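You operate a simulated robot arm through the tools that you are given. There is no shell and no other tool. Be economical: measure what you need, move in short steps, check, and stop when the job is done.

You are at the controls of a simulated robot arm. One attempt, no reset.

Task
Glaze the top of the seeded bun and cover the buns again.
Fine: lift the dome off onto the island; brush from the glaze tin; the brush goes back into its pot. A coat counts when it lies all over at full strength: go over it till it gets no stronger.

Only the result counts: the job must be done as asked and must still hold three seconds after the hand-in. Knocking over, shifting, dropping, spilling or breaking anything else fails it. A push-on lid holds only when it is set on centred and level and pressed home; a screw cap is set on level and turned clockwise until tight.

Robot
A 7-joint arm with a two-finger parallel gripper, fixed in place. Base frame: the origin is at the foot of the arm, x ahead of it, y to its left, z up; the work surface is at about z = 0. Readings come in m, rad, newtons and seconds.
With the tool pointing down near the work surface it reaches from about 0.22 to 0.58 m from the base axis. Its first joint turns from -1.152 to 1.152 rad. Payload 2.5 kg.
The TCP is the grasp point between the finger pads, 0.023 m short of the fingertips. In the tool frame z runs along the fingers and y along their closing line. The gripper opens to 0.094 m. The fingers are 0.038 m wide and 0.01 m thick; the gripper's body (0.054 by 0.096 m) begins 0.039 m behind the TCP.
Orientation is told as [roll, pitch, yaw] about the base's x, y, z axes, in that order, counted from this pose: with the fingers straight down and closing along the base's y, the tool's x points along the base's -x, its y along +y and its z along -z.

Tools
- The arm moves only by the tool nudge_tool. Its argument "steps" is a list of rows, each an object of numbers (a shift or turn left out is 0, a gripper value left out holds the last): "dx", "dy", "dz": the shift along the tool's x, y, z in m; "ax", "ay", "az": the turn, a rotation vector about the tool's x, y, z in rad. In form: [{"dx": .., "dy": .., "dz": .., "ax": .., "ay": .., "az": ..}, ...]. A call has 1 to 20 rows; each row shifts and turns the commanded pose from where the row before left it, along the tool's axes as they then stand. "hand" is the finger opening in m, from 0 to 0.094, set as the call begins (left out, the last holds). A row lasts 0.2 s, in which the tool goes at most 0.05 m and 0.15 rad; a call with a longer step from one row to the next is refused whole, and so is a gripper value outside its range. Where a pose cannot be reached the arm comes as near as it can. A force on the tool above 40 N (or 10 N above the force at the start of the call, whichever is more), or a blocked arm, ends the call early, and 0.2 s more pass. The fingers move at their own pace (about 0.108 m/s each) and stop on an object; they squeeze with about 30 N. The grip force told is the motor's: it shows also when the fingers shut on nothing. Time passes only in rows, and 0.2 s behind the last, so rows that do not move let the fingers close. It gives the time, the measured TCP pose, the force on the tool (base axes), the opening and the grip force at its end, in the units of the frame above (readings bear some noise), with the torque about the TCP (base axes, N m) and any sound that the robot's microphone picked up.
- Cameras (640 x 400 px; columns grow to the right, rows downward): "scene" is fixed at [0.0681, -0.4151, 0.5084]; the picture's right is [1.00, 0.02, 0.00], its down [0.02, -0.87, -0.48] and it looks along [-0.01, 0.48, -0.88] (base axes); focal length 214 px, centre (320, 200). "wrist" rides on the gripper at [0.086, 0.016, -0.075] in the tool frame; the picture's right is [-0.18, 0.98, 0.00], its down [-0.58, -0.11, -0.81] and it looks along [-0.79, -0.15, 0.59] (tool axes); focal length 243 px, centre (320, 200). There is no depth. A picture from a camera that has moved, and an enlarged one, comes with that camera's place and axes in the base frame and with its lens.
- camera(camera): a new picture of that camera. It takes no simulated time.
- close_up(camera, box): a new picture of the part [left, top, right, bottom] of that camera's present view, enlarged. It takes no simulated time.
- finish_job(): hands the job in; it is judged then, once.

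Go step by step. Nothing tells you positions but the pictures and the camera data: compare them with the known pose of the tool, close in by small moves and look again before you grip or let go. The budget is 120 turns and 68 pictures, counting those below and the enlarged ones. Unless the task says otherwise, let go and move clear before handing in, and close with one line.

The tools are called after "Emit:" as name(argument=value, ...) on one line, values as JSON. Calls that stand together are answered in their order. nudge_tool: Moves the arm, as the interface text tells. Its arguments: {"type":"object","properties":{"steps":{"type":"array","items":{"type":"object","properties":{"dx":{"type":"number"},"dy":{"type":"number"},"dz":{"type":"number"},"ax":{"type":"number"},"ay":{"type":"number"},"az":{"type":"number"}}}},"hand":{"type":"number"}},"required":["steps"]} The other tools are called the same way: camera (camera) takes a picture; close_up (camera, box) takes an enlarged picture of a part of a camera's view; finish_job () hands the job in.

At the start:

```text
clock: 0.0
tool_pos: [0.325, 0.0283, 0.4628]
orientation: [-0.002, -0.002, -0.001]
ft_force: [0.0, 0.5, -0.3]
moment: [0.02, -0.03, 0.01]
width: 0.0939
grip_force: 0.0
```

scene: 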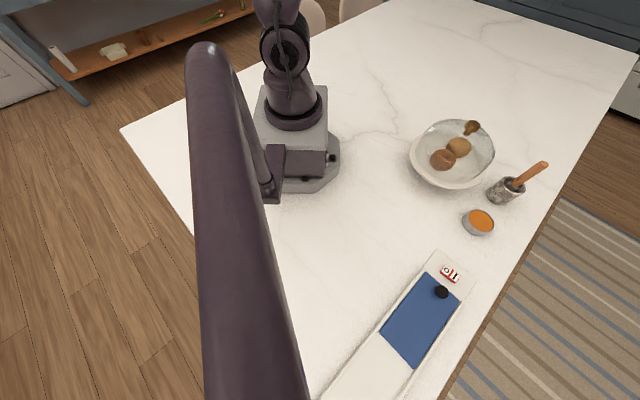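
wrist: 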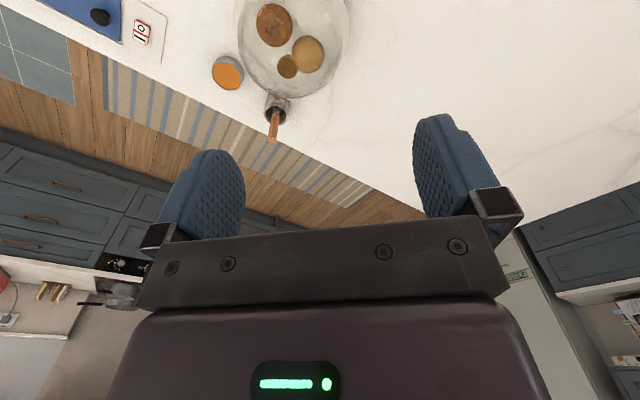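

I see a plate under a glass dome with buns, a glaze tin, a brush pot, and a scale or hob. I take close-ups to locate things.

Emit:
close_up(camera="scene", box=[390, 100, 560, 206])

Emit:
close_up(camera="wrist", box=[190, 0, 382, 120])

Emit:
close_up(camera="scene", box=[360, 170, 560, 295])

```text
3.76 times, centred on (475, 153) of scene
camera zoom: at [0.0681, -0.4151, 0.5084], right [1.0, 0.02, 0.0], down [0.02, -0.87, -0.48], along [-0.01, 0.48, -0.88], focal length 807 px, centre (-264, 377)
```

zoom: 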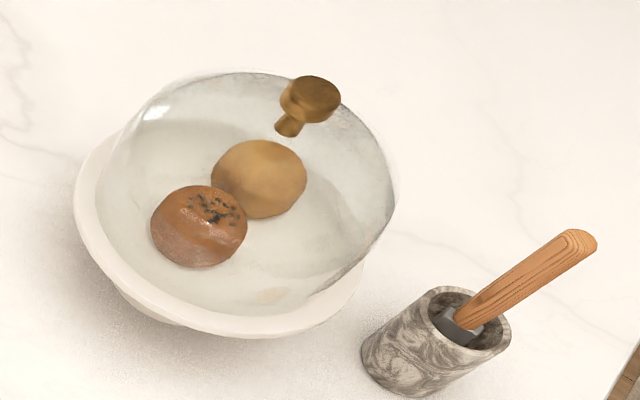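

```text
3.33 times, centred on (286, 60) of wrist
camera zoom: at [0.2376, 0.0437, 0.5382], right [0.18, 0.98, 0.0], down [0.58, -0.11, 0.81], along [0.79, -0.15, -0.59], focal length 809 px, centre (433, 667)
```

zoom: 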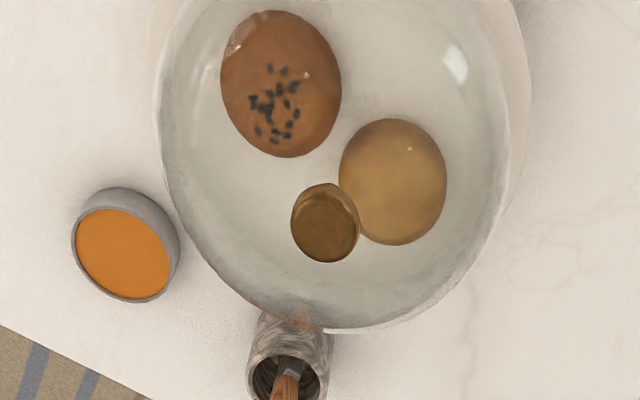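

```text
3.20 times, centred on (460, 232) of scene
camera zoom: at [0.0681, -0.4151, 0.5084], right [1.0, 0.02, 0.0], down [0.02, -0.87, -0.48], along [-0.01, 0.48, -0.88], focal length 686 px, centre (-128, 96)
```

zoom: 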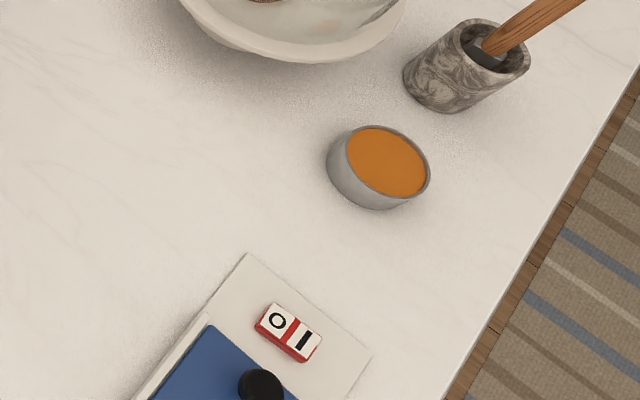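

The dome knob is around (0.399, -0.036, 0.168), the seeded bun around (0.373, -0.059), the tin around (0.458, -0.198), and the brush stands upright around (0.547, -0.118). I go above the knob and look.

Emit:
nudge_tool(steps=[{"dx": -0.0123, "dy": -0.0107, "dz": 0.03}, {"dx": -0.0123, "dy": -0.0107, "dz": 0.03}, {"dx": -0.0123, "dy": -0.0107, "dz": 0.03}, {"dx": -0.0123, "dy": -0.0107, "dz": 0.03}, {"dx": -0.0123, "dy": -0.0107, "dz": 0.03}, {"dx": -0.0123, "dy": -0.0107, "dz": 0.03}, {}], hand=0.094)

Emit:
camera(camera="wrist")

Emit:
camera(camera="scene")

```text
clock: 1.6
tool_pos: [0.3994, -0.0371, 0.2808]
orientation: [0.001, -0.001, 0.0]
ft_force: [0.0, 0.8, 0.0]
moment: [-0.01, 0.0, 0.02]
width: 0.094
grip_force: 0.1
```

```text
62 pictures are left
camera wrist: at [0.3114, -0.0216, 0.3561], right [0.18, 0.98, 0.0], down [0.58, -0.11, 0.81], along [0.79, -0.15, -0.59], focal length 243 px, centre (320, 200)
```

wrist: 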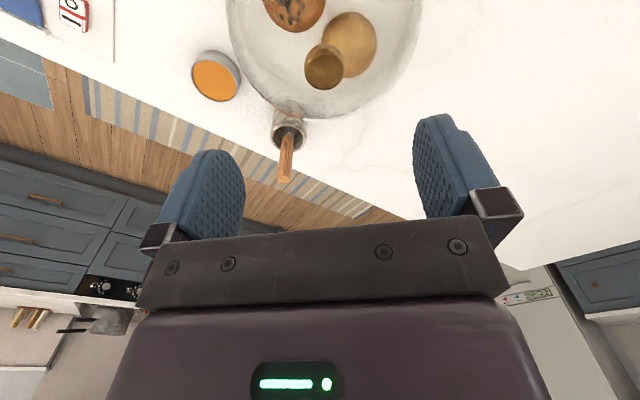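

```text
61 pictures are left
```

scene: 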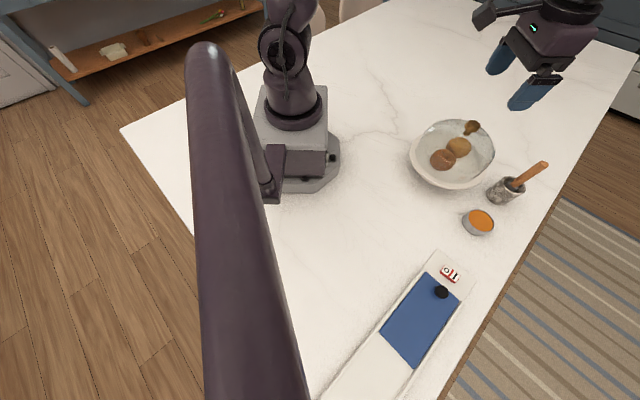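

The knob remains at (0.400, -0.036). I descend to just above it and look from the side.

Emit:
nudge_tool(steps=[{"dz": 0.03, "dy": 0.001}, {"dz": 0.03}, {"dz": 0.02}, {}])

Emit:
close_up(camera="scene", box=[400, 60, 560, 160])

Emit:
camera(camera="wrist")

```text
clock: 2.6
tool_pos: [0.3996, -0.0358, 0.2013]
orientation: [0.0, 0.0, 0.0]
ft_force: [0.0, 0.1, 0.0]
moment: [0.01, 0.02, 0.03]
width: 0.0941
grip_force: 0.0
```

```text
4.00 times, centred on (480, 110) of scene
camera zoom: at [0.0681, -0.4151, 0.5084], right [1.0, 0.02, 0.0], down [0.02, -0.87, -0.48], along [-0.01, 0.48, -0.88], focal length 858 px, centre (-320, 560)
```

zoom: 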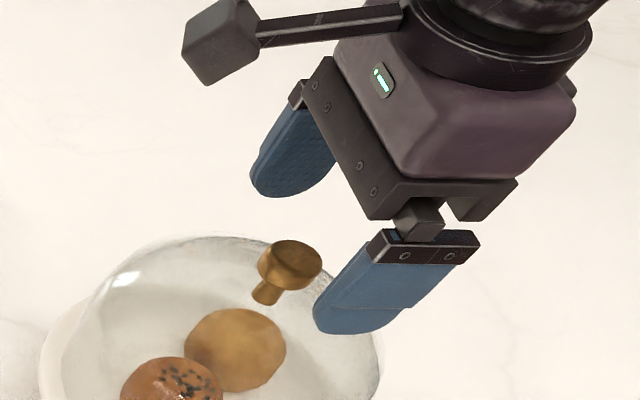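

```text
59 pictures are left
camera wrist: at [0.3124, -0.0215, 0.2776], right [0.18, 0.98, 0.0], down [0.58, -0.11, 0.81], along [0.79, -0.15, -0.59], focal length 243 px, centre (320, 200)
```

wrist: 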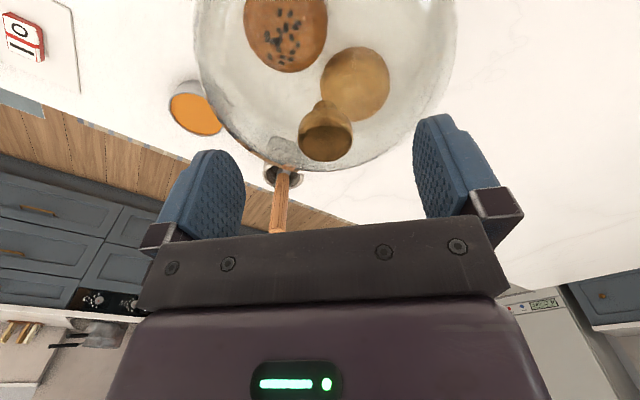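

Knob top is at z≈0.170 and the dome apex about 0.143. I descend so the pads straddle the knob head and close.

Emit:
nudge_tool(steps=[{"dz": 0.018, "dx": -0.001}, {"dz": 0.018}, {}])

Emit:
nudge_tool(steps=[{}, {}, {}, {}], hand=0.0)

Emit:
close_up(camera="scene", box=[400, 60, 560, 160])

```text
clock: 3.4
tool_pos: [0.4016, -0.0348, 0.1656]
orientation: [0.001, 0.001, 0.0]
ft_force: [-0.5, -0.4, 0.3]
moment: [-0.01, 0.03, 0.0]
width: 0.094
grip_force: 0.1
```

```text
clock: 3.9
tool_pos: [0.4046, -0.0337, 0.1715]
orientation: [-0.001, -0.015, -0.001]
ft_force: [0.9, 1.0, 6.4]
moment: [-0.04, 0.05, -0.11]
width: 0.0287
grip_force: 29.8
stopped in row 2: the force on the tool passed its limit at 87 N (the readings are from after the stop); the commanded pose is now the measured one
```

```text
4.00 times, centred on (480, 110) of scene
camera zoom: at [0.0681, -0.4151, 0.5084], right [1.0, 0.02, 0.0], down [0.02, -0.87, -0.48], along [-0.01, 0.48, -0.88], focal length 858 px, centre (-320, 560)
```

zoom: 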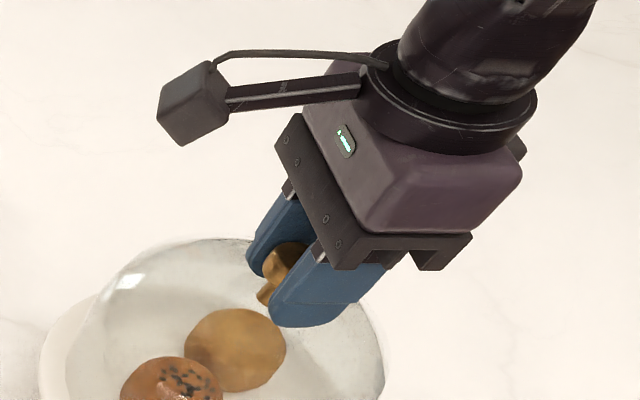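

The fingertips brushed the dome's shoulder on closing and the hand rose 6 mm, but the knob is now held (0.0287 m). I lift straight up slowly.

Emit:
nudge_tool(steps=[{}, {}, {"dz": -0.005}, {"dz": -0.01}, {"dz": -0.02}, {"dz": -0.03}, {}])

Emit:
camera(camera="scene")

Emit:
camera(camera="wrist")

```text
clock: 5.5
tool_pos: [0.4035, -0.0325, 0.2359]
orientation: [-0.003, -0.014, -0.001]
ft_force: [0.8, 0.7, -2.5]
moment: [-0.02, -0.01, 0.01]
width: 0.0283
grip_force: 30.1
```

```text
57 pictures are left
```

scene: 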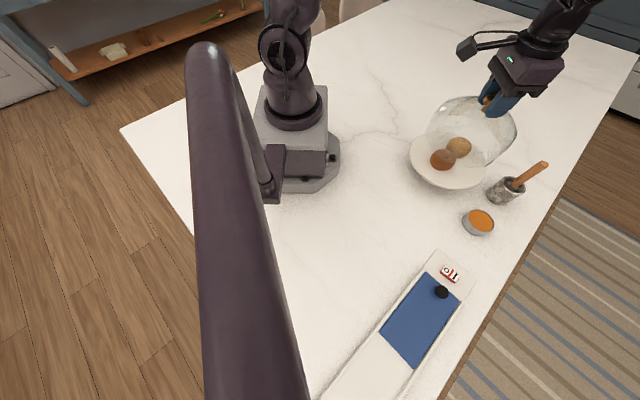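

```text
56 pictures are left
camera wrist: at [0.3148, -0.0181, 0.3097], right [0.18, 0.98, 0.0], down [0.57, -0.11, 0.81], along [0.8, -0.15, -0.58], focal length 243 px, centre (320, 200)
```

wrist: 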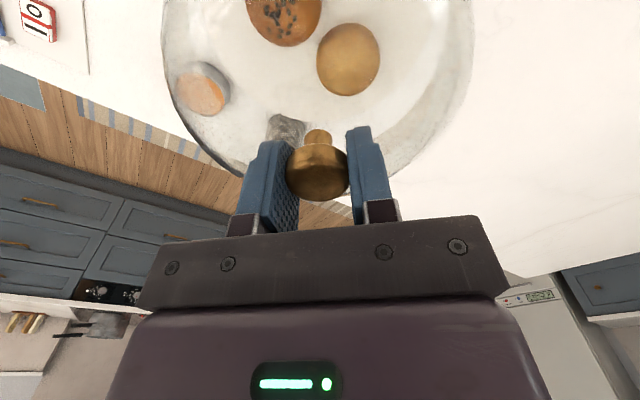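

The dome is up and hangs level. I raise it more and carry it to the clear area at left, about (0.36, 0.24).

Emit:
nudge_tool(steps=[{"dz": -0.02}, {"dz": -0.02}, {"dz": -0.01, "dy": 0.01}, {"dy": 0.02, "dx": 0.004}, {"dy": 0.03, "dx": 0.005}, {"dy": 0.03, "dx": 0.005}, {"dy": 0.03, "dx": 0.005}, {"dy": 0.03, "dx": 0.005}, {"dy": 0.03, "dx": 0.005}, {"dy": 0.03, "dx": 0.005}, {"dy": 0.03, "dx": 0.005}, {"dy": 0.02, "dx": 0.004}, {"dy": 0.01}, {}, {}])

Emit:
camera(camera="scene")

Emit:
camera(camera="wrist")

```text
clock: 8.7
tool_pos: [0.3604, 0.236, 0.2851]
orientation: [-0.002, -0.014, 0.001]
ft_force: [0.5, 0.6, -2.5]
moment: [0.02, 0.02, 0.01]
width: 0.0282
grip_force: 30.2
```

```text
55 pictures are left
```

scene: 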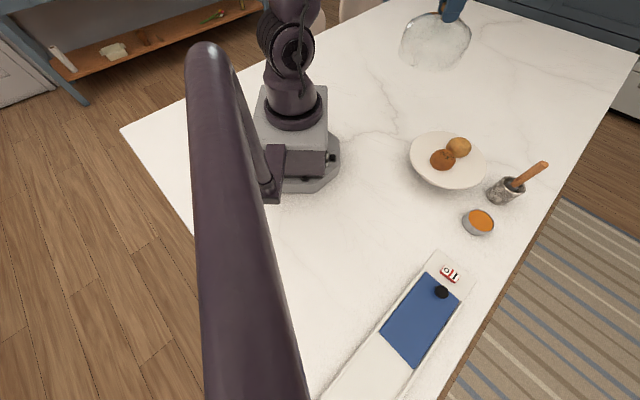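

```text
54 pictures are left
camera wrist: at [0.2725, 0.2505, 0.3608], right [0.18, 0.98, 0.0], down [0.57, -0.11, 0.81], along [0.8, -0.15, -0.58], focal length 243 px, centre (320, 200)
```

wrist: 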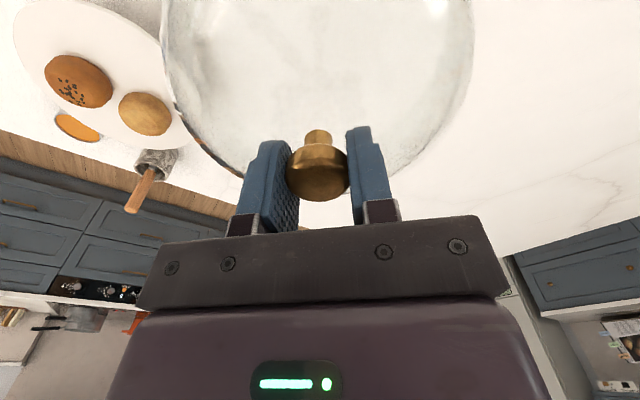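

The area is clear. I lower the dome quickly to about 0.165, then creep until it touches.

Emit:
nudge_tool(steps=[{"dz": 0.03}, {"dz": 0.03}, {"dz": 0.03}, {"dz": 0.02}, {"dz": 0.01}, {}])

Emit:
close_up(camera="scene", box=[370, 0, 530, 100])

```text
clock: 10.1
tool_pos: [0.3595, 0.2346, 0.1638]
orientation: [-0.001, -0.015, 0.0]
ft_force: [0.1, 0.1, -2.2]
moment: [-0.02, -0.02, 0.02]
width: 0.0283
grip_force: 30.4
```

```text
4.00 times, centred on (450, 50) of scene
camera zoom: at [0.0681, -0.4151, 0.5084], right [1.0, 0.02, 0.0], down [0.02, -0.87, -0.48], along [-0.01, 0.48, -0.88], focal length 858 px, centre (-200, 800)
```

zoom: 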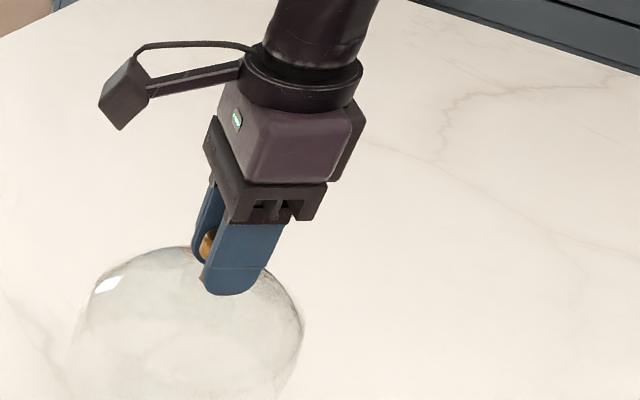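

Emit:
nudge_tool(steps=[{"dz": 0.001}, {"dz": 0.001}, {"dz": 0.001}, {"dz": 0.001}, {"dz": 0.001}, {"dz": 0.001}, {"dz": 0.001}, {"dz": 0.001}, {"dz": 0.001}, {"dz": 0.001}, {"dz": 0.001}, {"dz": 0.001}, {"dz": 0.001}, {"dz": 0.001}, {"dz": 0.001}])

Emit:
close_up(camera="scene", box=[370, 0, 530, 100])

```text
clock: 13.3
tool_pos: [0.3614, 0.2351, 0.1512]
orientation: [-0.001, -0.015, 0.0]
ft_force: [0.5, 0.3, -1.9]
moment: [0.02, -0.04, 0.02]
width: 0.0284
grip_force: 30.0
```

```text
4.00 times, centred on (450, 50) of scene
camera zoom: at [0.0681, -0.4151, 0.5084], right [1.0, 0.02, 0.0], down [0.02, -0.87, -0.48], along [-0.01, 0.48, -0.88], focal length 858 px, centre (-200, 800)
```

zoom: 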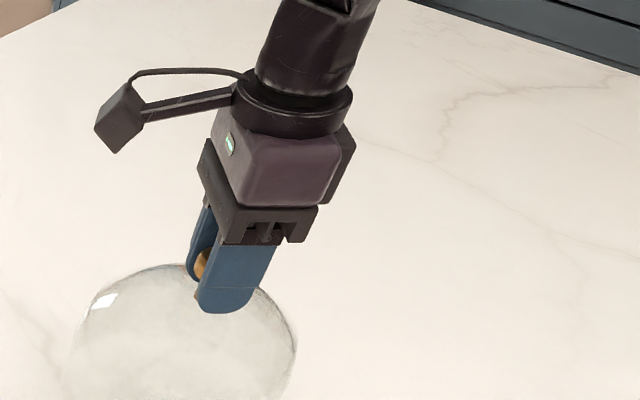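

Not yet touching; I keep creeping down.

Emit:
nudge_tool(steps=[{"dz": 0.001}, {"dz": 0.001}, {"dz": 0.001}, {"dz": 0.001}, {"dz": 0.001}, {"dz": 0.001}, {"dz": 0.001}, {"dz": 0.001}, {"dz": 0.001}, {"dz": 0.001}, {"dz": 0.001}, {"dz": 0.001}, {"dz": 0.001}, {"dz": 0.001}, {"dz": 0.001}])

Emit:
close_up(camera="scene", box=[370, 0, 530, 100])

```text
clock: 16.5
tool_pos: [0.3605, 0.2346, 0.1352]
orientation: [0.0, -0.015, -0.001]
ft_force: [0.3, 0.6, -2.4]
moment: [0.05, -0.05, 0.0]
width: 0.0284
grip_force: 30.1
```

```text
4.00 times, centred on (450, 50) of scene
camera zoom: at [0.0681, -0.4151, 0.5084], right [1.0, 0.02, 0.0], down [0.02, -0.87, -0.48], along [-0.01, 0.48, -0.88], focal length 858 px, centre (-200, 800)
```

zoom: 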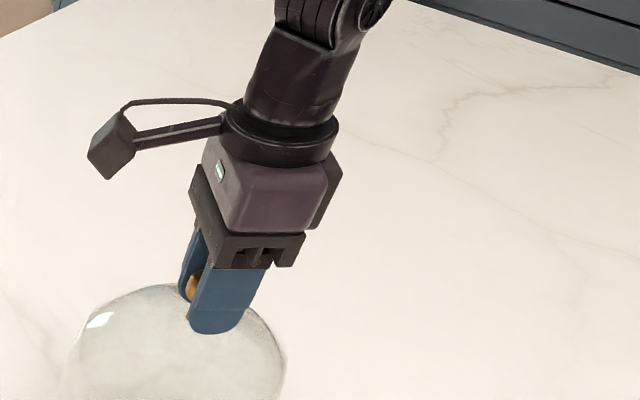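

Emit:
nudge_tool(steps=[{"dz": 0.001}, {"dz": 0.001}, {"dz": 0.001}, {"dz": 0.001}, {"dz": 0.001}, {"dz": 0.001}, {"dz": 0.001}, {"dz": 0.001}, {"dz": 0.001}, {"dz": 0.001}, {"dz": 0.001}, {"dz": 0.001}, {"dz": 0.001}, {"dz": 0.001}, {"dz": 0.001}])

Emit:
close_up(camera="scene", box=[370, 0, 530, 100])

```text
clock: 19.7
tool_pos: [0.363, 0.2346, 0.1195]
orientation: [-0.003, -0.015, 0.0]
ft_force: [0.0, 0.1, -2.0]
moment: [-0.05, -0.01, 0.02]
width: 0.0279
grip_force: 30.5
```

```text
4.00 times, centred on (450, 50) of scene
camera zoom: at [0.0681, -0.4151, 0.5084], right [1.0, 0.02, 0.0], down [0.02, -0.87, -0.48], along [-0.01, 0.48, -0.88], focal length 858 px, centre (-200, 800)
```

zoom: 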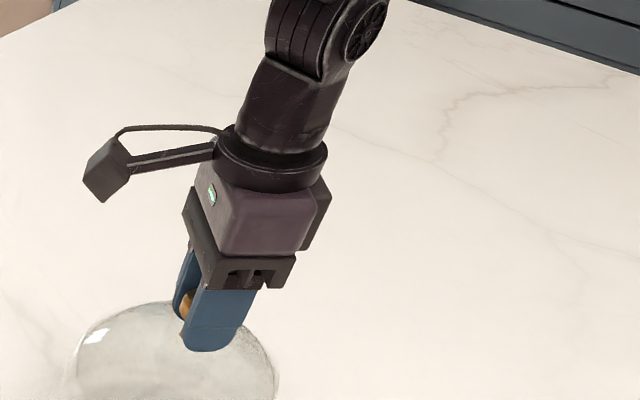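

Emit:
nudge_tool(steps=[{"dz": 0.001}, {"dz": 0.001}, {"dz": 0.001}, {"dz": 0.001}, {"dz": 0.001}, {"dz": 0.001}, {"dz": 0.001}, {"dz": 0.001}, {"dz": 0.001}, {"dz": 0.001}, {"dz": 0.001}, {"dz": 0.001}])

Emit:
close_up(camera="scene", box=[370, 10, 530, 110])

```text
clock: 22.3
tool_pos: [0.3628, 0.2356, 0.1074]
orientation: [-0.002, -0.016, 0.0]
ft_force: [-0.4, 0.7, -1.6]
moment: [0.0, -0.01, -0.01]
width: 0.0283
grip_force: 30.1
```

```text
4.00 times, centred on (450, 60) of scene
camera zoom: at [0.0681, -0.4151, 0.5084], right [1.0, 0.02, 0.0], down [0.02, -0.87, -0.48], along [-0.01, 0.48, -0.88], focal length 858 px, centre (-200, 760)
```

zoom: 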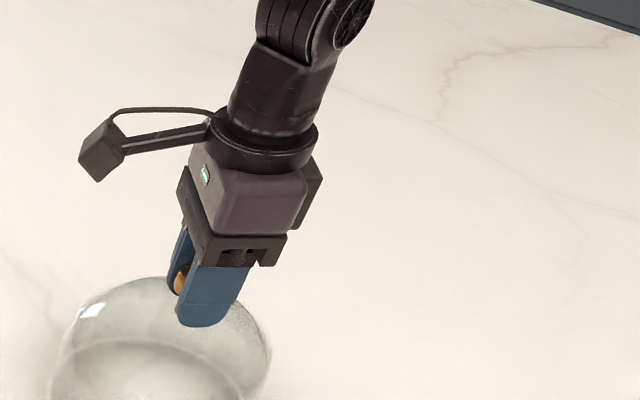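

Emit:
nudge_tool(steps=[{"dz": 0.001}, {"dz": 0.001}, {"dz": 0.001}, {"dz": 0.001}, {"dz": 0.001}, {"dz": 0.001}, {"dz": 0.001}, {"dz": 0.001}])

Emit:
close_up(camera="scene", box=[370, 40, 530, 140])

```text
clock: 23.5
tool_pos: [0.3638, 0.2343, 0.1059]
orientation: [-0.001, -0.015, -0.003]
ft_force: [-1.8, 0.3, 2.2]
moment: [0.01, -0.16, -0.01]
width: 0.0281
grip_force: 30.1
stopped in row 5: the force on the tool passed its limit at 44 N (the readings are from after the stop); the commanded pose is now the measured one
```

```text
4.00 times, centred on (450, 90) of scene
camera zoom: at [0.0681, -0.4151, 0.5084], right [1.0, 0.02, 0.0], down [0.02, -0.87, -0.48], along [-0.01, 0.48, -0.88], focal length 858 px, centre (-200, 640)
```

zoom: 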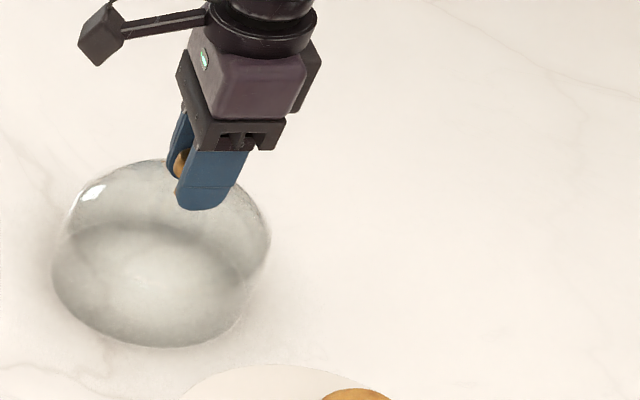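

The dome rests on the island at TCP z≈0.106 (so its seat on the dish is 0.066 higher). I release and rise.

Emit:
nudge_tool(steps=[{}, {}, {}], hand=0.08)

Emit:
nudge_tool(steps=[{"dz": -0.02}, {"dz": -0.04}, {"dz": -0.04}, {"dz": -0.04}, {"dz": -0.03, "ay": 0.015}, {}])

Emit:
camera(camera="wrist")

```text
clock: 24.3
tool_pos: [0.3642, 0.2349, 0.1063]
orientation: [0.0, -0.013, 0.001]
ft_force: [0.4, 0.2, -0.1]
moment: [0.0, -0.01, 0.0]
width: 0.0799
grip_force: 0.1
```

```text
clock: 25.7
tool_pos: [0.3606, 0.2351, 0.2752]
orientation: [0.0, -0.001, 0.0]
ft_force: [-0.1, 0.4, 0.0]
moment: [-0.03, 0.0, -0.01]
width: 0.08
grip_force: 0.1
```

```text
47 pictures are left
camera wrist: at [0.2742, 0.2498, 0.3509], right [0.18, 0.98, 0.0], down [0.58, -0.11, 0.81], along [0.79, -0.15, -0.59], focal length 243 px, centre (320, 200)
```

wrist: 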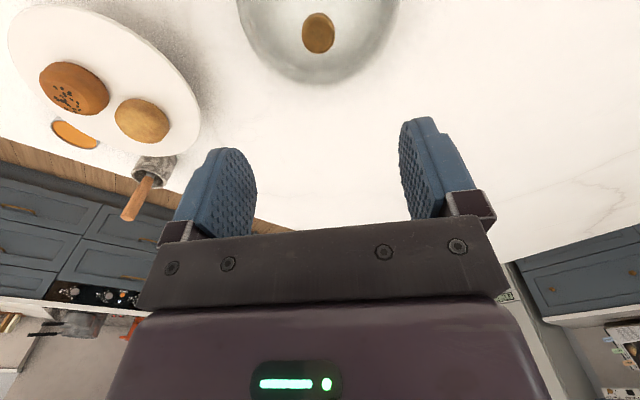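

Dome is standing free. Next I move over toward the brush to look at its handle.

Emit:
nudge_tool(steps=[{"dx": -0.01, "dy": -0.035}, {"dx": -0.01, "dy": -0.035}, {"dx": -0.01, "dy": -0.035}, {"dx": -0.01, "dy": -0.035}, {"dx": -0.01, "dy": -0.035}, {"dx": -0.015, "dy": -0.035}, {"dx": -0.015, "dy": -0.035}, {"dx": -0.015, "dy": -0.035}, {"dx": -0.015, "dy": -0.035}, {"dx": -0.015, "dy": -0.035}, {"dx": -0.015, "dy": -0.003, "dz": 0.02}, {}])

Emit:
camera(camera="wrist")

Emit:
close_up(camera="scene", box=[400, 110, 592, 230])

```text
clock: 28.3
tool_pos: [0.5006, -0.117, 0.2542]
orientation: [-0.002, 0.0, 0.0]
ft_force: [0.2, 0.5, -0.2]
moment: [0.02, -0.01, -0.04]
width: 0.0801
grip_force: 0.2
```

```text
46 pictures are left
camera wrist: at [0.4141, -0.1026, 0.3293], right [0.18, 0.98, 0.0], down [0.58, -0.11, 0.81], along [0.79, -0.15, -0.59], focal length 243 px, centre (320, 200)
```

wrist: 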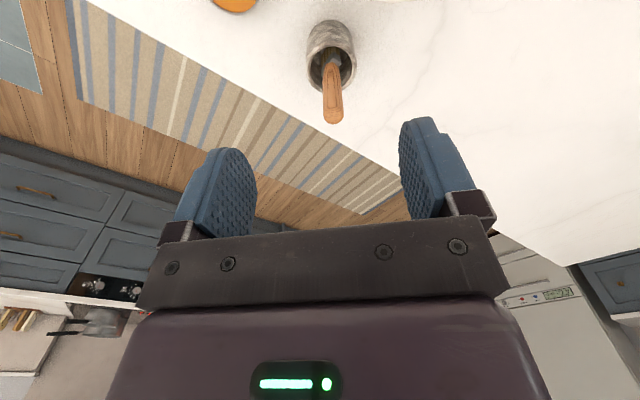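

```text
3.33 times, centred on (496, 170) of scene
camera zoom: at [0.0681, -0.4151, 0.5084], right [1.0, 0.02, 0.0], down [0.02, -0.87, -0.48], along [-0.01, 0.48, -0.88], focal length 715 px, centre (-267, 300)
```

zoom: 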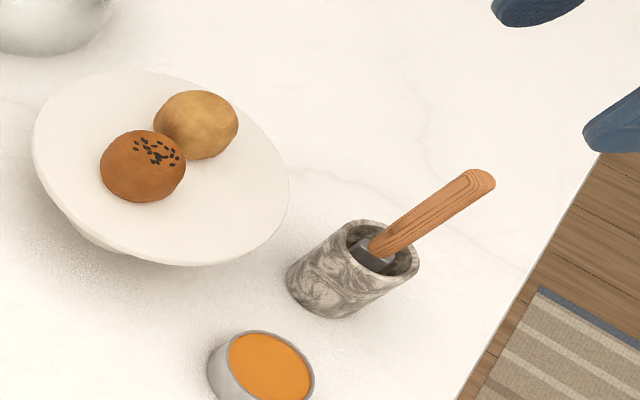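

The brush stands upright, handle end at about (0.546, -0.116, 0.134). I move over it and descend partway.

Emit:
nudge_tool(steps=[{"dx": -0.0227}, {"dx": -0.0227, "dy": 0.001}, {"dz": 0.04}, {"dz": 0.03}, {}], hand=0.07)

Emit:
camera(camera="wrist")

Emit:
close_up(camera="scene", box=[470, 110, 630, 210])

```text
clock: 29.5
tool_pos: [0.5479, -0.1184, 0.1837]
orientation: [0.0, 0.0, 0.001]
ft_force: [0.3, 0.1, 0.5]
moment: [0.01, 0.02, 0.02]
width: 0.07
grip_force: 0.1
```

```text
44 pictures are left
camera wrist: at [0.4596, -0.1042, 0.26], right [0.18, 0.98, 0.0], down [0.58, -0.11, 0.81], along [0.79, -0.15, -0.59], focal length 243 px, centre (320, 200)
```

wrist: 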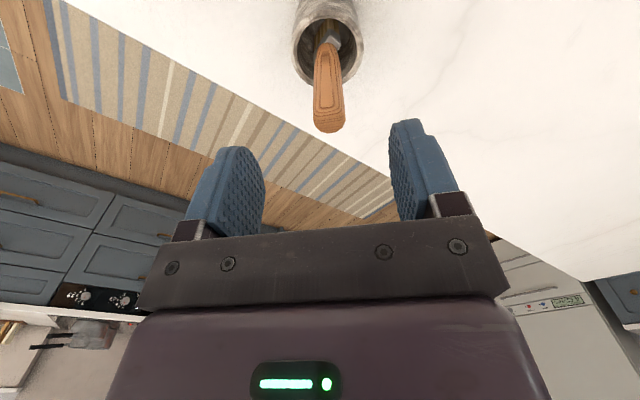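

```text
4.00 times, centred on (550, 160) of scene
camera zoom: at [0.0681, -0.4151, 0.5084], right [1.0, 0.02, 0.0], down [0.02, -0.87, -0.48], along [-0.01, 0.48, -0.88], focal length 858 px, centre (-600, 360)
```

zoom: 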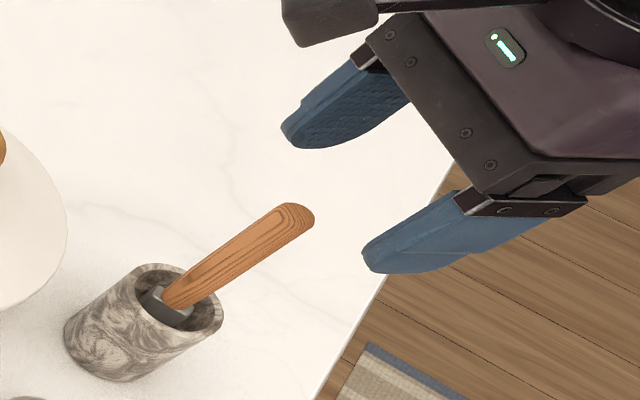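

Handle is centred between the fingers. I descend to z≈0.112 and grip.

Emit:
nudge_tool(steps=[{"dz": 0.025}, {"dz": 0.025}, {"dz": 0.021}, {}])

Emit:
nudge_tool(steps=[{}, {}, {}, {}], hand=0.0)

Emit:
close_up(camera="scene", box=[470, 110, 630, 210])

```text
clock: 30.5
tool_pos: [0.5461, -0.1159, 0.1147]
orientation: [-0.002, 0.0, 0.0]
ft_force: [0.1, 1.7, 0.5]
moment: [-0.02, -0.01, 0.0]
width: 0.0699
grip_force: 0.1
```

```text
clock: 31.5
tool_pos: [0.5452, -0.1164, 0.1141]
orientation: [-0.002, -0.001, 0.001]
ft_force: [0.6, -0.3, 0.0]
moment: [-0.02, 0.0, 0.01]
width: 0.0178
grip_force: 30.2
```

```text
4.00 times, centred on (550, 160) of scene
camera zoom: at [0.0681, -0.4151, 0.5084], right [1.0, 0.02, 0.0], down [0.02, -0.87, -0.48], along [-0.01, 0.48, -0.88], focal length 858 px, centre (-600, 360)
```

zoom: 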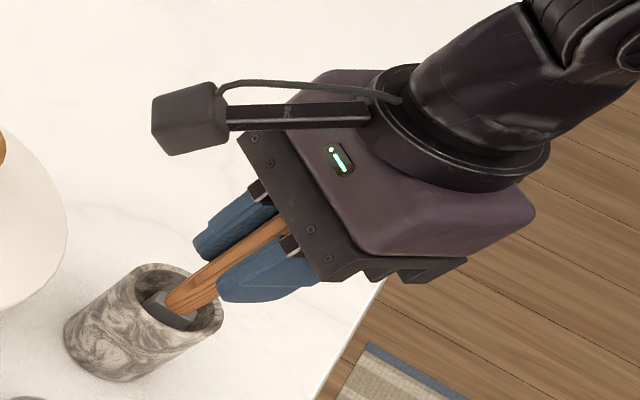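

The brush is gripped at TCP (0.5455, -0.1164, 0.114). I lift it straight up out of the pot.

Emit:
nudge_tool(steps=[{"dz": -0.01}, {"dz": -0.03}, {"dz": -0.03}, {"dz": -0.03}, {"dz": -0.02}, {}])

Emit:
close_up(camera="scene", box=[430, 70, 622, 190])

Emit:
camera(camera="wrist")

```text
clock: 32.9
tool_pos: [0.5479, -0.1182, 0.2343]
orientation: [0.002, 0.001, 0.001]
ft_force: [1.0, 0.8, 0.1]
moment: [0.01, -0.02, 0.03]
width: 0.0177
grip_force: 29.6
```

```text
3.33 times, centred on (526, 130) of scene
camera zoom: at [0.0681, -0.4151, 0.5084], right [1.0, 0.02, 0.0], down [0.02, -0.87, -0.48], along [-0.01, 0.48, -0.88], focal length 715 px, centre (-367, 433)
```

zoom: 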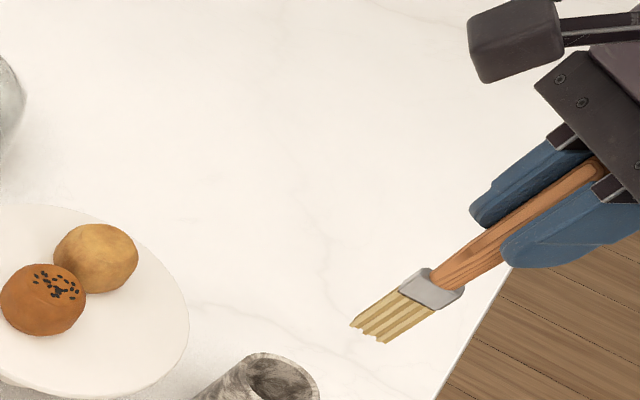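

```text
40 pictures are left
camera wrist: at [0.46, -0.1033, 0.3099], right [0.18, 0.98, 0.0], down [0.58, -0.11, 0.81], along [0.79, -0.15, -0.59], focal length 243 px, centre (320, 200)
```

wrist: 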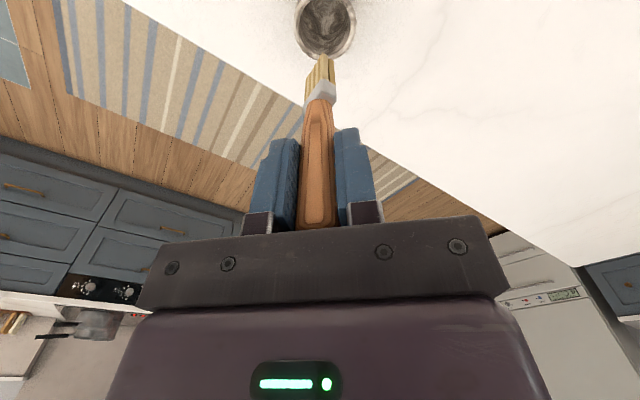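

The brush is held straight, tip about 0.108 below the TCP. I move above the glaze tin at (0.457, -0.199).

Emit:
nudge_tool(steps=[{"dx": 0.03, "dy": -0.027}, {"dx": 0.03, "dy": -0.027}, {"dx": 0.03, "dy": -0.027}, {"dz": 0.03}, {"dz": 0.03}, {}])

Emit:
close_up(camera="scene", box=[400, 140, 560, 240])

Emit:
close_up(camera="wrist", box=[224, 0, 416, 120])

```text
clock: 34.3
tool_pos: [0.4567, -0.1989, 0.1737]
orientation: [0.001, -0.001, -0.001]
ft_force: [0.0, 0.0, -0.3]
moment: [0.01, 0.02, 0.03]
width: 0.0179
grip_force: 29.6
```

```text
4.00 times, centred on (480, 190) of scene
camera zoom: at [0.0681, -0.4151, 0.5084], right [1.0, 0.02, 0.0], down [0.02, -0.87, -0.48], along [-0.01, 0.48, -0.88], focal length 858 px, centre (-320, 240)
```

zoom: 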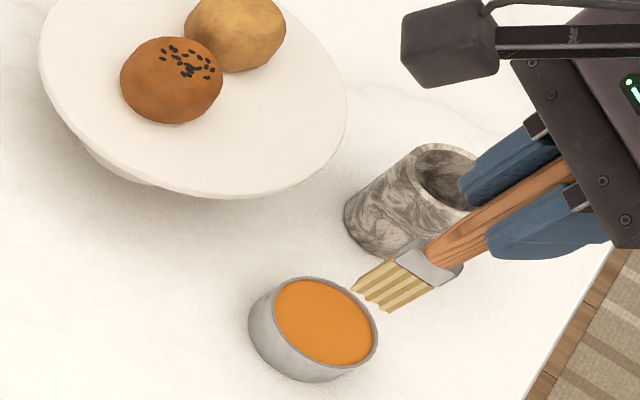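

```text
3.33 times, centred on (320, 60) of wrist
camera zoom: at [0.3701, -0.1845, 0.2483], right [0.18, 0.98, 0.0], down [0.58, -0.11, 0.81], along [0.79, -0.15, -0.59], focal length 809 px, centre (320, 667)
```

zoom: 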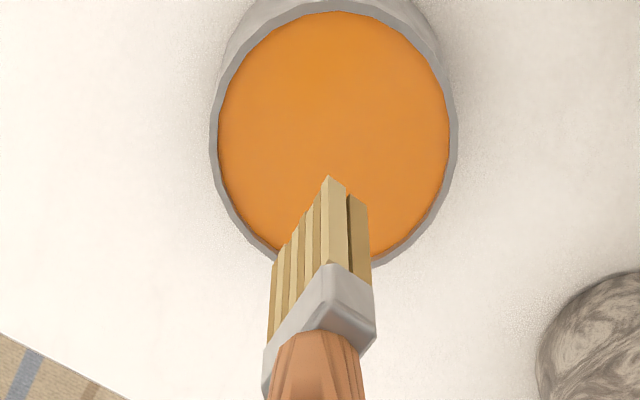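

The brush is over the tin. I dip: down about 0.046, slowly at the end.

Emit:
nudge_tool(steps=[{"dz": 0.015}, {"dz": 0.012}, {"dz": 0.006}, {"dz": 0.004}, {"dz": 0.003}, {"dz": 0.003}, {}])

Emit:
close_up(camera="scene", box=[400, 140, 560, 240])

```text
clock: 35.9
tool_pos: [0.4583, -0.1977, 0.1315]
orientation: [0.0, -0.001, 0.0]
ft_force: [-0.7, -0.6, -0.3]
moment: [-0.02, 0.01, 0.0]
width: 0.0181
grip_force: 30.3
```

```text
4.00 times, centred on (480, 190) of scene
camera zoom: at [0.0681, -0.4151, 0.5084], right [1.0, 0.02, 0.0], down [0.02, -0.87, -0.48], along [-0.01, 0.48, -0.88], focal length 858 px, centre (-320, 240)
```

zoom: 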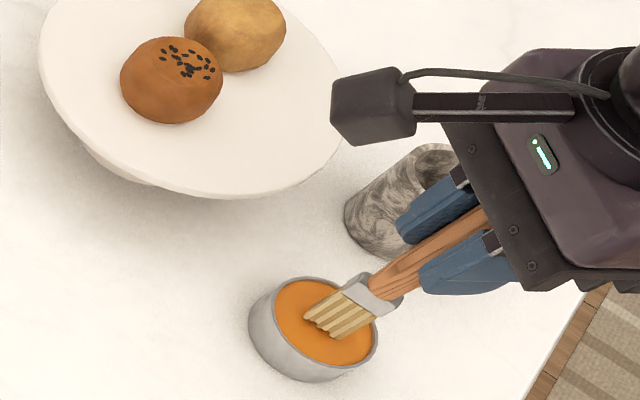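

The tip is at about the surface; I dip 7 mm further and stir slightly.

Emit:
nudge_tool(steps=[{"dz": 0.003}, {"dz": 0.002}, {"dz": 0.002}, {"dx": 0.004}, {"dx": -0.004}, {}])

Emit:
close_up(camera="scene", box=[400, 140, 560, 240])

```text
clock: 37.3
tool_pos: [0.4564, -0.1986, 0.1257]
orientation: [0.0, -0.003, 0.001]
ft_force: [-1.1, -0.1, 23.9]
moment: [0.1, 0.15, 0.0]
width: 0.018
grip_force: 30.2
```

```text
4.00 times, centred on (480, 190) of scene
camera zoom: at [0.068, -0.415, 0.5085], right [1.0, 0.02, 0.0], down [0.02, -0.88, -0.48], along [-0.01, 0.48, -0.88], focal length 858 px, centre (-320, 240)
```

zoom: 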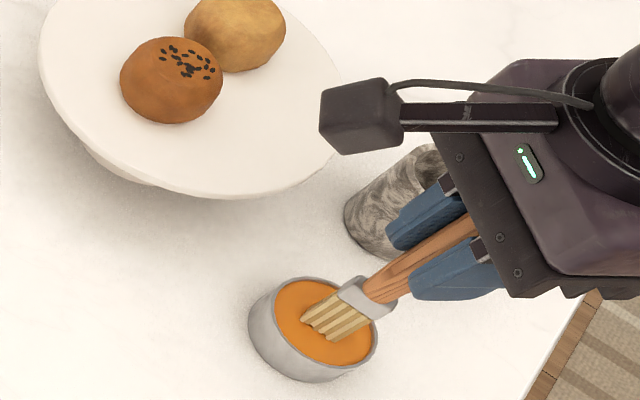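

24 N upward: the brush touches the tin's contents firmly. I lift and check whether the bristles carry glaze.

Emit:
nudge_tool(steps=[{"dz": -0.004}, {"dz": -0.02}, {"dz": -0.03}, {"dz": -0.03}, {"dz": -0.02}, {}])

Emit:
close_up(camera="scene", box=[400, 110, 592, 230])

Emit:
camera(camera="wrist")

```text
clock: 38.7
tool_pos: [0.4582, -0.1988, 0.2291]
orientation: [0.001, 0.0, 0.0]
ft_force: [-0.6, 0.0, -0.4]
moment: [-0.02, 0.0, 0.01]
width: 0.0177
grip_force: 30.5
```

```text
3.33 times, centred on (496, 170) of scene
camera zoom: at [0.0681, -0.4151, 0.5084], right [1.0, 0.02, 0.0], down [0.02, -0.87, -0.48], along [-0.01, 0.48, -0.88], focal length 715 px, centre (-267, 300)
```

zoom: 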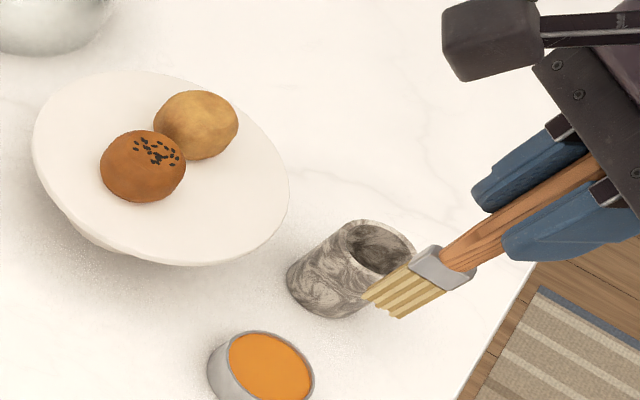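

```text
34 pictures are left
camera wrist: at [0.3709, -0.1839, 0.3061], right [0.18, 0.98, 0.0], down [0.58, -0.11, 0.81], along [0.79, -0.15, -0.59], focal length 243 px, centre (320, 200)
```

wrist: 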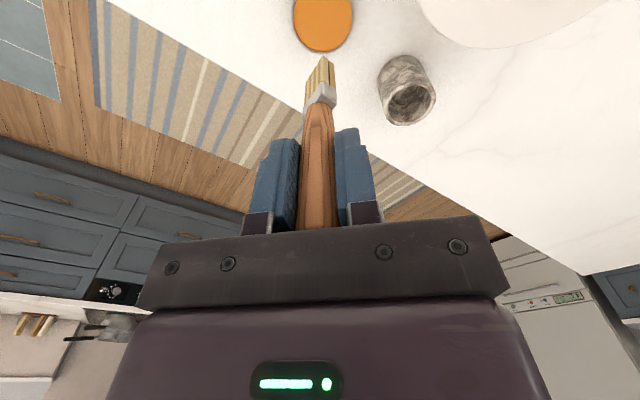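

The bristles show no colour either way. I move above the seeded bun, whose top I place at (0.3725, -0.061, ~0.096), and look.

Emit:
nudge_tool(steps=[{"dz": -0.02}, {"dx": 0.0214, "dy": 0.0345}, {"dx": 0.0214, "dy": 0.0345}, {"dx": 0.0214, "dy": 0.0345}, {"dx": 0.0214, "dy": 0.0345}, {"dz": 0.02}, {}])

Emit:
close_up(camera="scene", box=[400, 100, 560, 200])

Emit:
close_up(camera="wrist", box=[224, 0, 416, 120])

```text
clock: 40.3
tool_pos: [0.3732, -0.0585, 0.2271]
orientation: [-0.001, 0.001, 0.001]
ft_force: [-0.5, -0.5, 0.1]
moment: [-0.02, 0.0, -0.02]
width: 0.0181
grip_force: 30.3
```

```text
4.00 times, centred on (480, 150) of scene
camera zoom: at [0.0681, -0.4151, 0.5084], right [1.0, 0.02, 0.0], down [0.02, -0.87, -0.48], along [-0.01, 0.48, -0.88], focal length 858 px, centre (-320, 400)
```

zoom: 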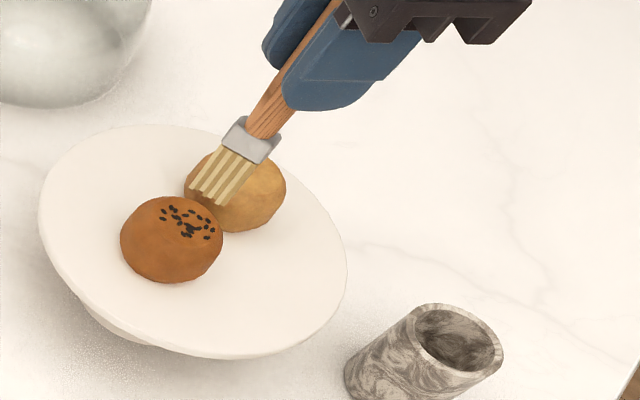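

```text
3.33 times, centred on (320, 60) of wrist
camera zoom: at [0.2858, -0.0434, 0.3039], right [0.18, 0.98, 0.0], down [0.58, -0.11, 0.81], along [0.79, -0.15, -0.59], focal length 809 px, centre (320, 667)
```

zoom: 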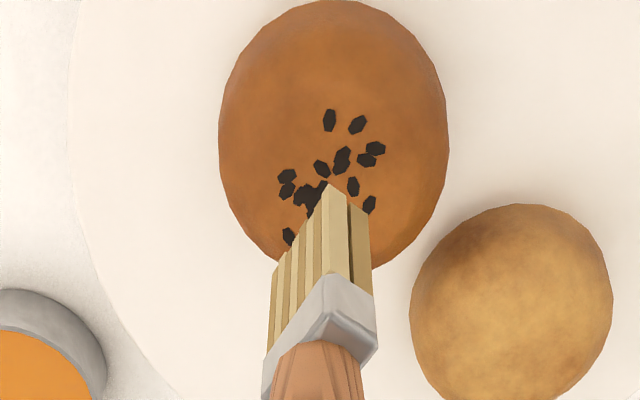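

Bun centre refined to (0.372, -0.0565). I align and creep down until the bristles touch.

Emit:
nudge_tool(steps=[{"dx": 0.003, "dy": 0.004}, {"dz": 0.004}, {"dz": 0.002}, {"dz": 0.002}, {"dz": 0.001}, {"dz": 0.001}, {"dz": 0.001}, {"dz": 0.001}, {"dz": 0.001}, {"dz": 0.001}, {"dz": 0.001}, {"dz": 0.001}])

Emit:
close_up(camera="scene", box=[400, 100, 560, 200])

```text
clock: 42.9
tool_pos: [0.3692, -0.0554, 0.2125]
orientation: [0.001, 0.0, 0.001]
ft_force: [0.8, 0.6, 0.1]
moment: [0.01, 0.0, -0.02]
width: 0.0179
grip_force: 30.6
```

```text
4.00 times, centred on (480, 150) of scene
camera zoom: at [0.0681, -0.4151, 0.5084], right [1.0, 0.02, 0.0], down [0.02, -0.87, -0.48], along [-0.01, 0.48, -0.88], focal length 858 px, centre (-320, 400)
```

zoom: 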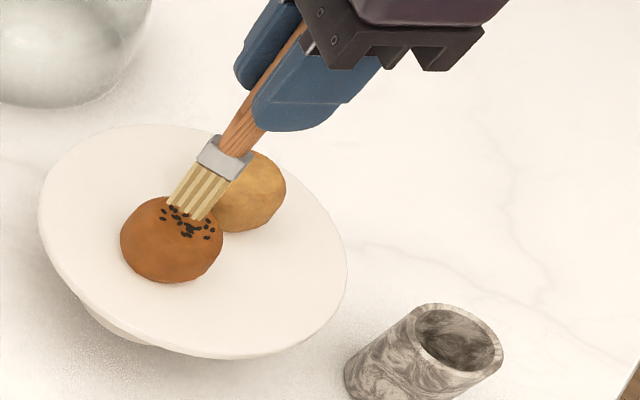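

Emit:
nudge_tool(steps=[{"dz": 0.001}, {"dz": 0.001}, {"dz": 0.001}, {"dz": 0.001}, {"dz": 0.001}, {"dz": 0.001}, {"dz": 0.001}, {}])

Emit:
close_up(camera="scene", box=[410, 115, 506, 175])

```text
clock: 44.7
tool_pos: [0.3679, -0.0551, 0.2054]
orientation: [0.0, 0.0, 0.0]
ft_force: [0.1, -0.3, -0.5]
moment: [-0.01, 0.01, 0.02]
width: 0.0181
grip_force: 29.6
```

```text
6.67 times, centred on (458, 145) of scene
camera zoom: at [0.0681, -0.4151, 0.5084], right [1.0, 0.02, 0.0], down [0.02, -0.87, -0.48], along [-0.01, 0.48, -0.88], focal length 1430 px, centre (-600, 567)
```

zoom: 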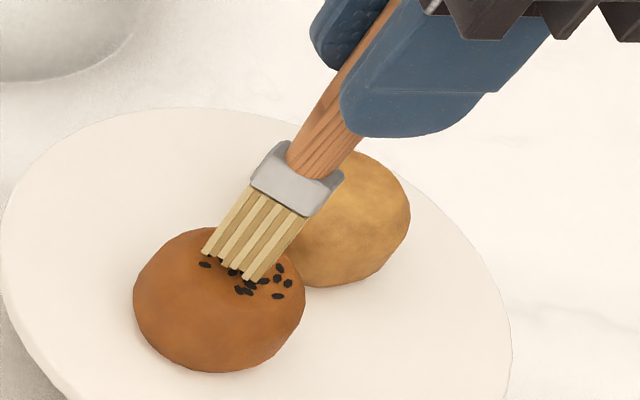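

Emit:
nudge_tool(steps=[{"dz": 0.001}, {"dz": 0.001}, {"dz": 0.001}, {"dz": 0.001}, {}])

Emit:
nudge_tool(steps=[{"dz": 0.001}, {"dz": 0.001}, {}])

```text
clock: 45.9
tool_pos: [0.3673, -0.056, 0.2003]
orientation: [0.0, 0.001, 0.0]
ft_force: [0.7, -0.7, 0.0]
moment: [-0.02, -0.02, -0.02]
width: 0.018
grip_force: 29.4
```

```text
clock: 46.7
tool_pos: [0.3673, -0.0561, 0.2003]
orientation: [0.001, -0.001, -0.001]
ft_force: [-2.2, 0.4, 6.4]
moment: [0.15, 0.22, 0.0]
width: 0.018
grip_force: 30.3
```

The bristles touch the bun crown at TCP z≈0.200. I make a first gentle stroke, following the crown's curve, then look.

Emit:
nudge_tool(steps=[{"dx": -0.0028, "dy": 0.0028, "dz": 0.0002}, {"dx": -0.0028, "dy": 0.0028, "dz": 0.0006}, {"dx": -0.0028, "dy": 0.0028, "dz": 0.0011}, {"dx": 0.0028, "dy": -0.0028, "dz": -0.0011}, {"dx": 0.0028, "dy": -0.0028, "dz": -0.0006}, {"dx": 0.0028, "dy": -0.0028, "dz": -0.0002}, {"dx": 0.0028, "dy": -0.0028, "dz": 0.0002}, {"dx": 0.0028, "dy": -0.0028, "dz": 0.0006}, {"dx": 0.0028, "dy": -0.0028, "dz": 0.0011}, {"dx": -0.0028, "dy": 0.0028, "dz": -0.0011}, {"dx": -0.0028, "dy": 0.0028, "dz": -0.0006}, {"dx": -0.0028, "dy": 0.0028, "dz": -0.0002}])

Emit:
close_up(camera="scene", box=[410, 115, 506, 175])

Emit:
close_up(camera="wrist", box=[224, 0, 416, 120])

```text
clock: 49.3
tool_pos: [0.3682, -0.0556, 0.199]
orientation: [0.0, 0.001, 0.0]
ft_force: [0.1, 0.3, -0.1]
moment: [0.02, 0.02, -0.01]
width: 0.0179
grip_force: 30.3
```

```text
6.67 times, centred on (458, 145) of scene
camera zoom: at [0.0681, -0.4151, 0.5084], right [1.0, 0.02, 0.0], down [0.02, -0.87, -0.48], along [-0.01, 0.48, -0.88], focal length 1430 px, centre (-600, 567)
```

zoom: 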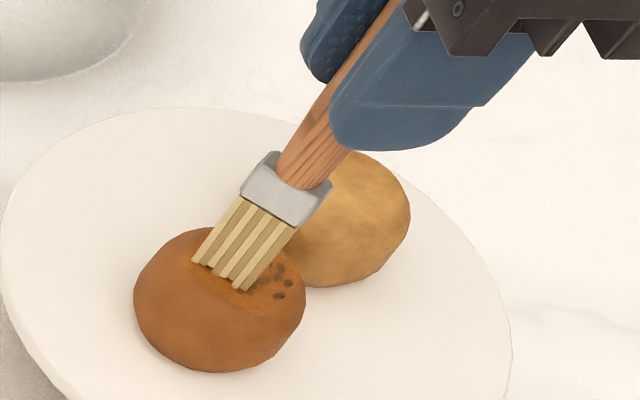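

```text
3.33 times, centred on (320, 60) of wrist
camera zoom: at [0.2816, -0.0407, 0.2749], right [0.18, 0.98, 0.0], down [0.58, -0.11, 0.8], along [0.79, -0.15, -0.59], focal length 809 px, centre (320, 667)
```

zoom: 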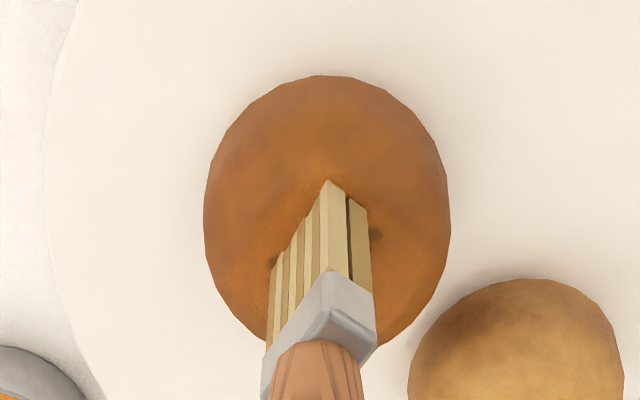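

Glaze is clearly going on where the brush passed. I now run a raster over the rest of the crown.

Emit:
nudge_tool(steps=[{"dx": -0.003, "dz": 0.001}, {"dx": -0.0042, "dy": 0.0042}, {"dx": -0.005, "dy": 0.005, "dz": 0.0008}, {"dx": -0.005, "dy": 0.005, "dz": 0.0021}, {"dx": 0.005, "dy": -0.005, "dz": -0.0021}, {"dx": 0.005, "dy": -0.005, "dz": -0.0008}, {"dx": 0.0042, "dy": -0.0042}, {"dx": 0.0042, "dy": -0.0042}, {"dx": 0.005, "dy": -0.005, "dz": 0.0008}, {"dx": 0.005, "dy": -0.005, "dz": 0.0021}, {"dx": -0.0071, "dy": -0.0071}, {"dx": -0.005, "dy": 0.005, "dz": -0.0021}, {"dx": -0.005, "dy": 0.005, "dz": -0.0008}, {"dx": -0.0042, "dy": 0.0042}, {"dx": -0.0042, "dy": 0.0042}, {"dx": -0.005, "dy": 0.005, "dz": 0.0008}, {"dx": -0.005, "dy": 0.005, "dz": 0.0021}, {"dx": -0.0071, "dy": -0.0071, "dz": 0.0008}])

```text
clock: 53.1
tool_pos: [0.4007, -0.056, 0.1936]
orientation: [0.004, -0.001, 0.004]
ft_force: [-3.7, 4.7, 16.9]
moment: [0.54, 0.5, -0.02]
width: 0.018
grip_force: 29.7
```

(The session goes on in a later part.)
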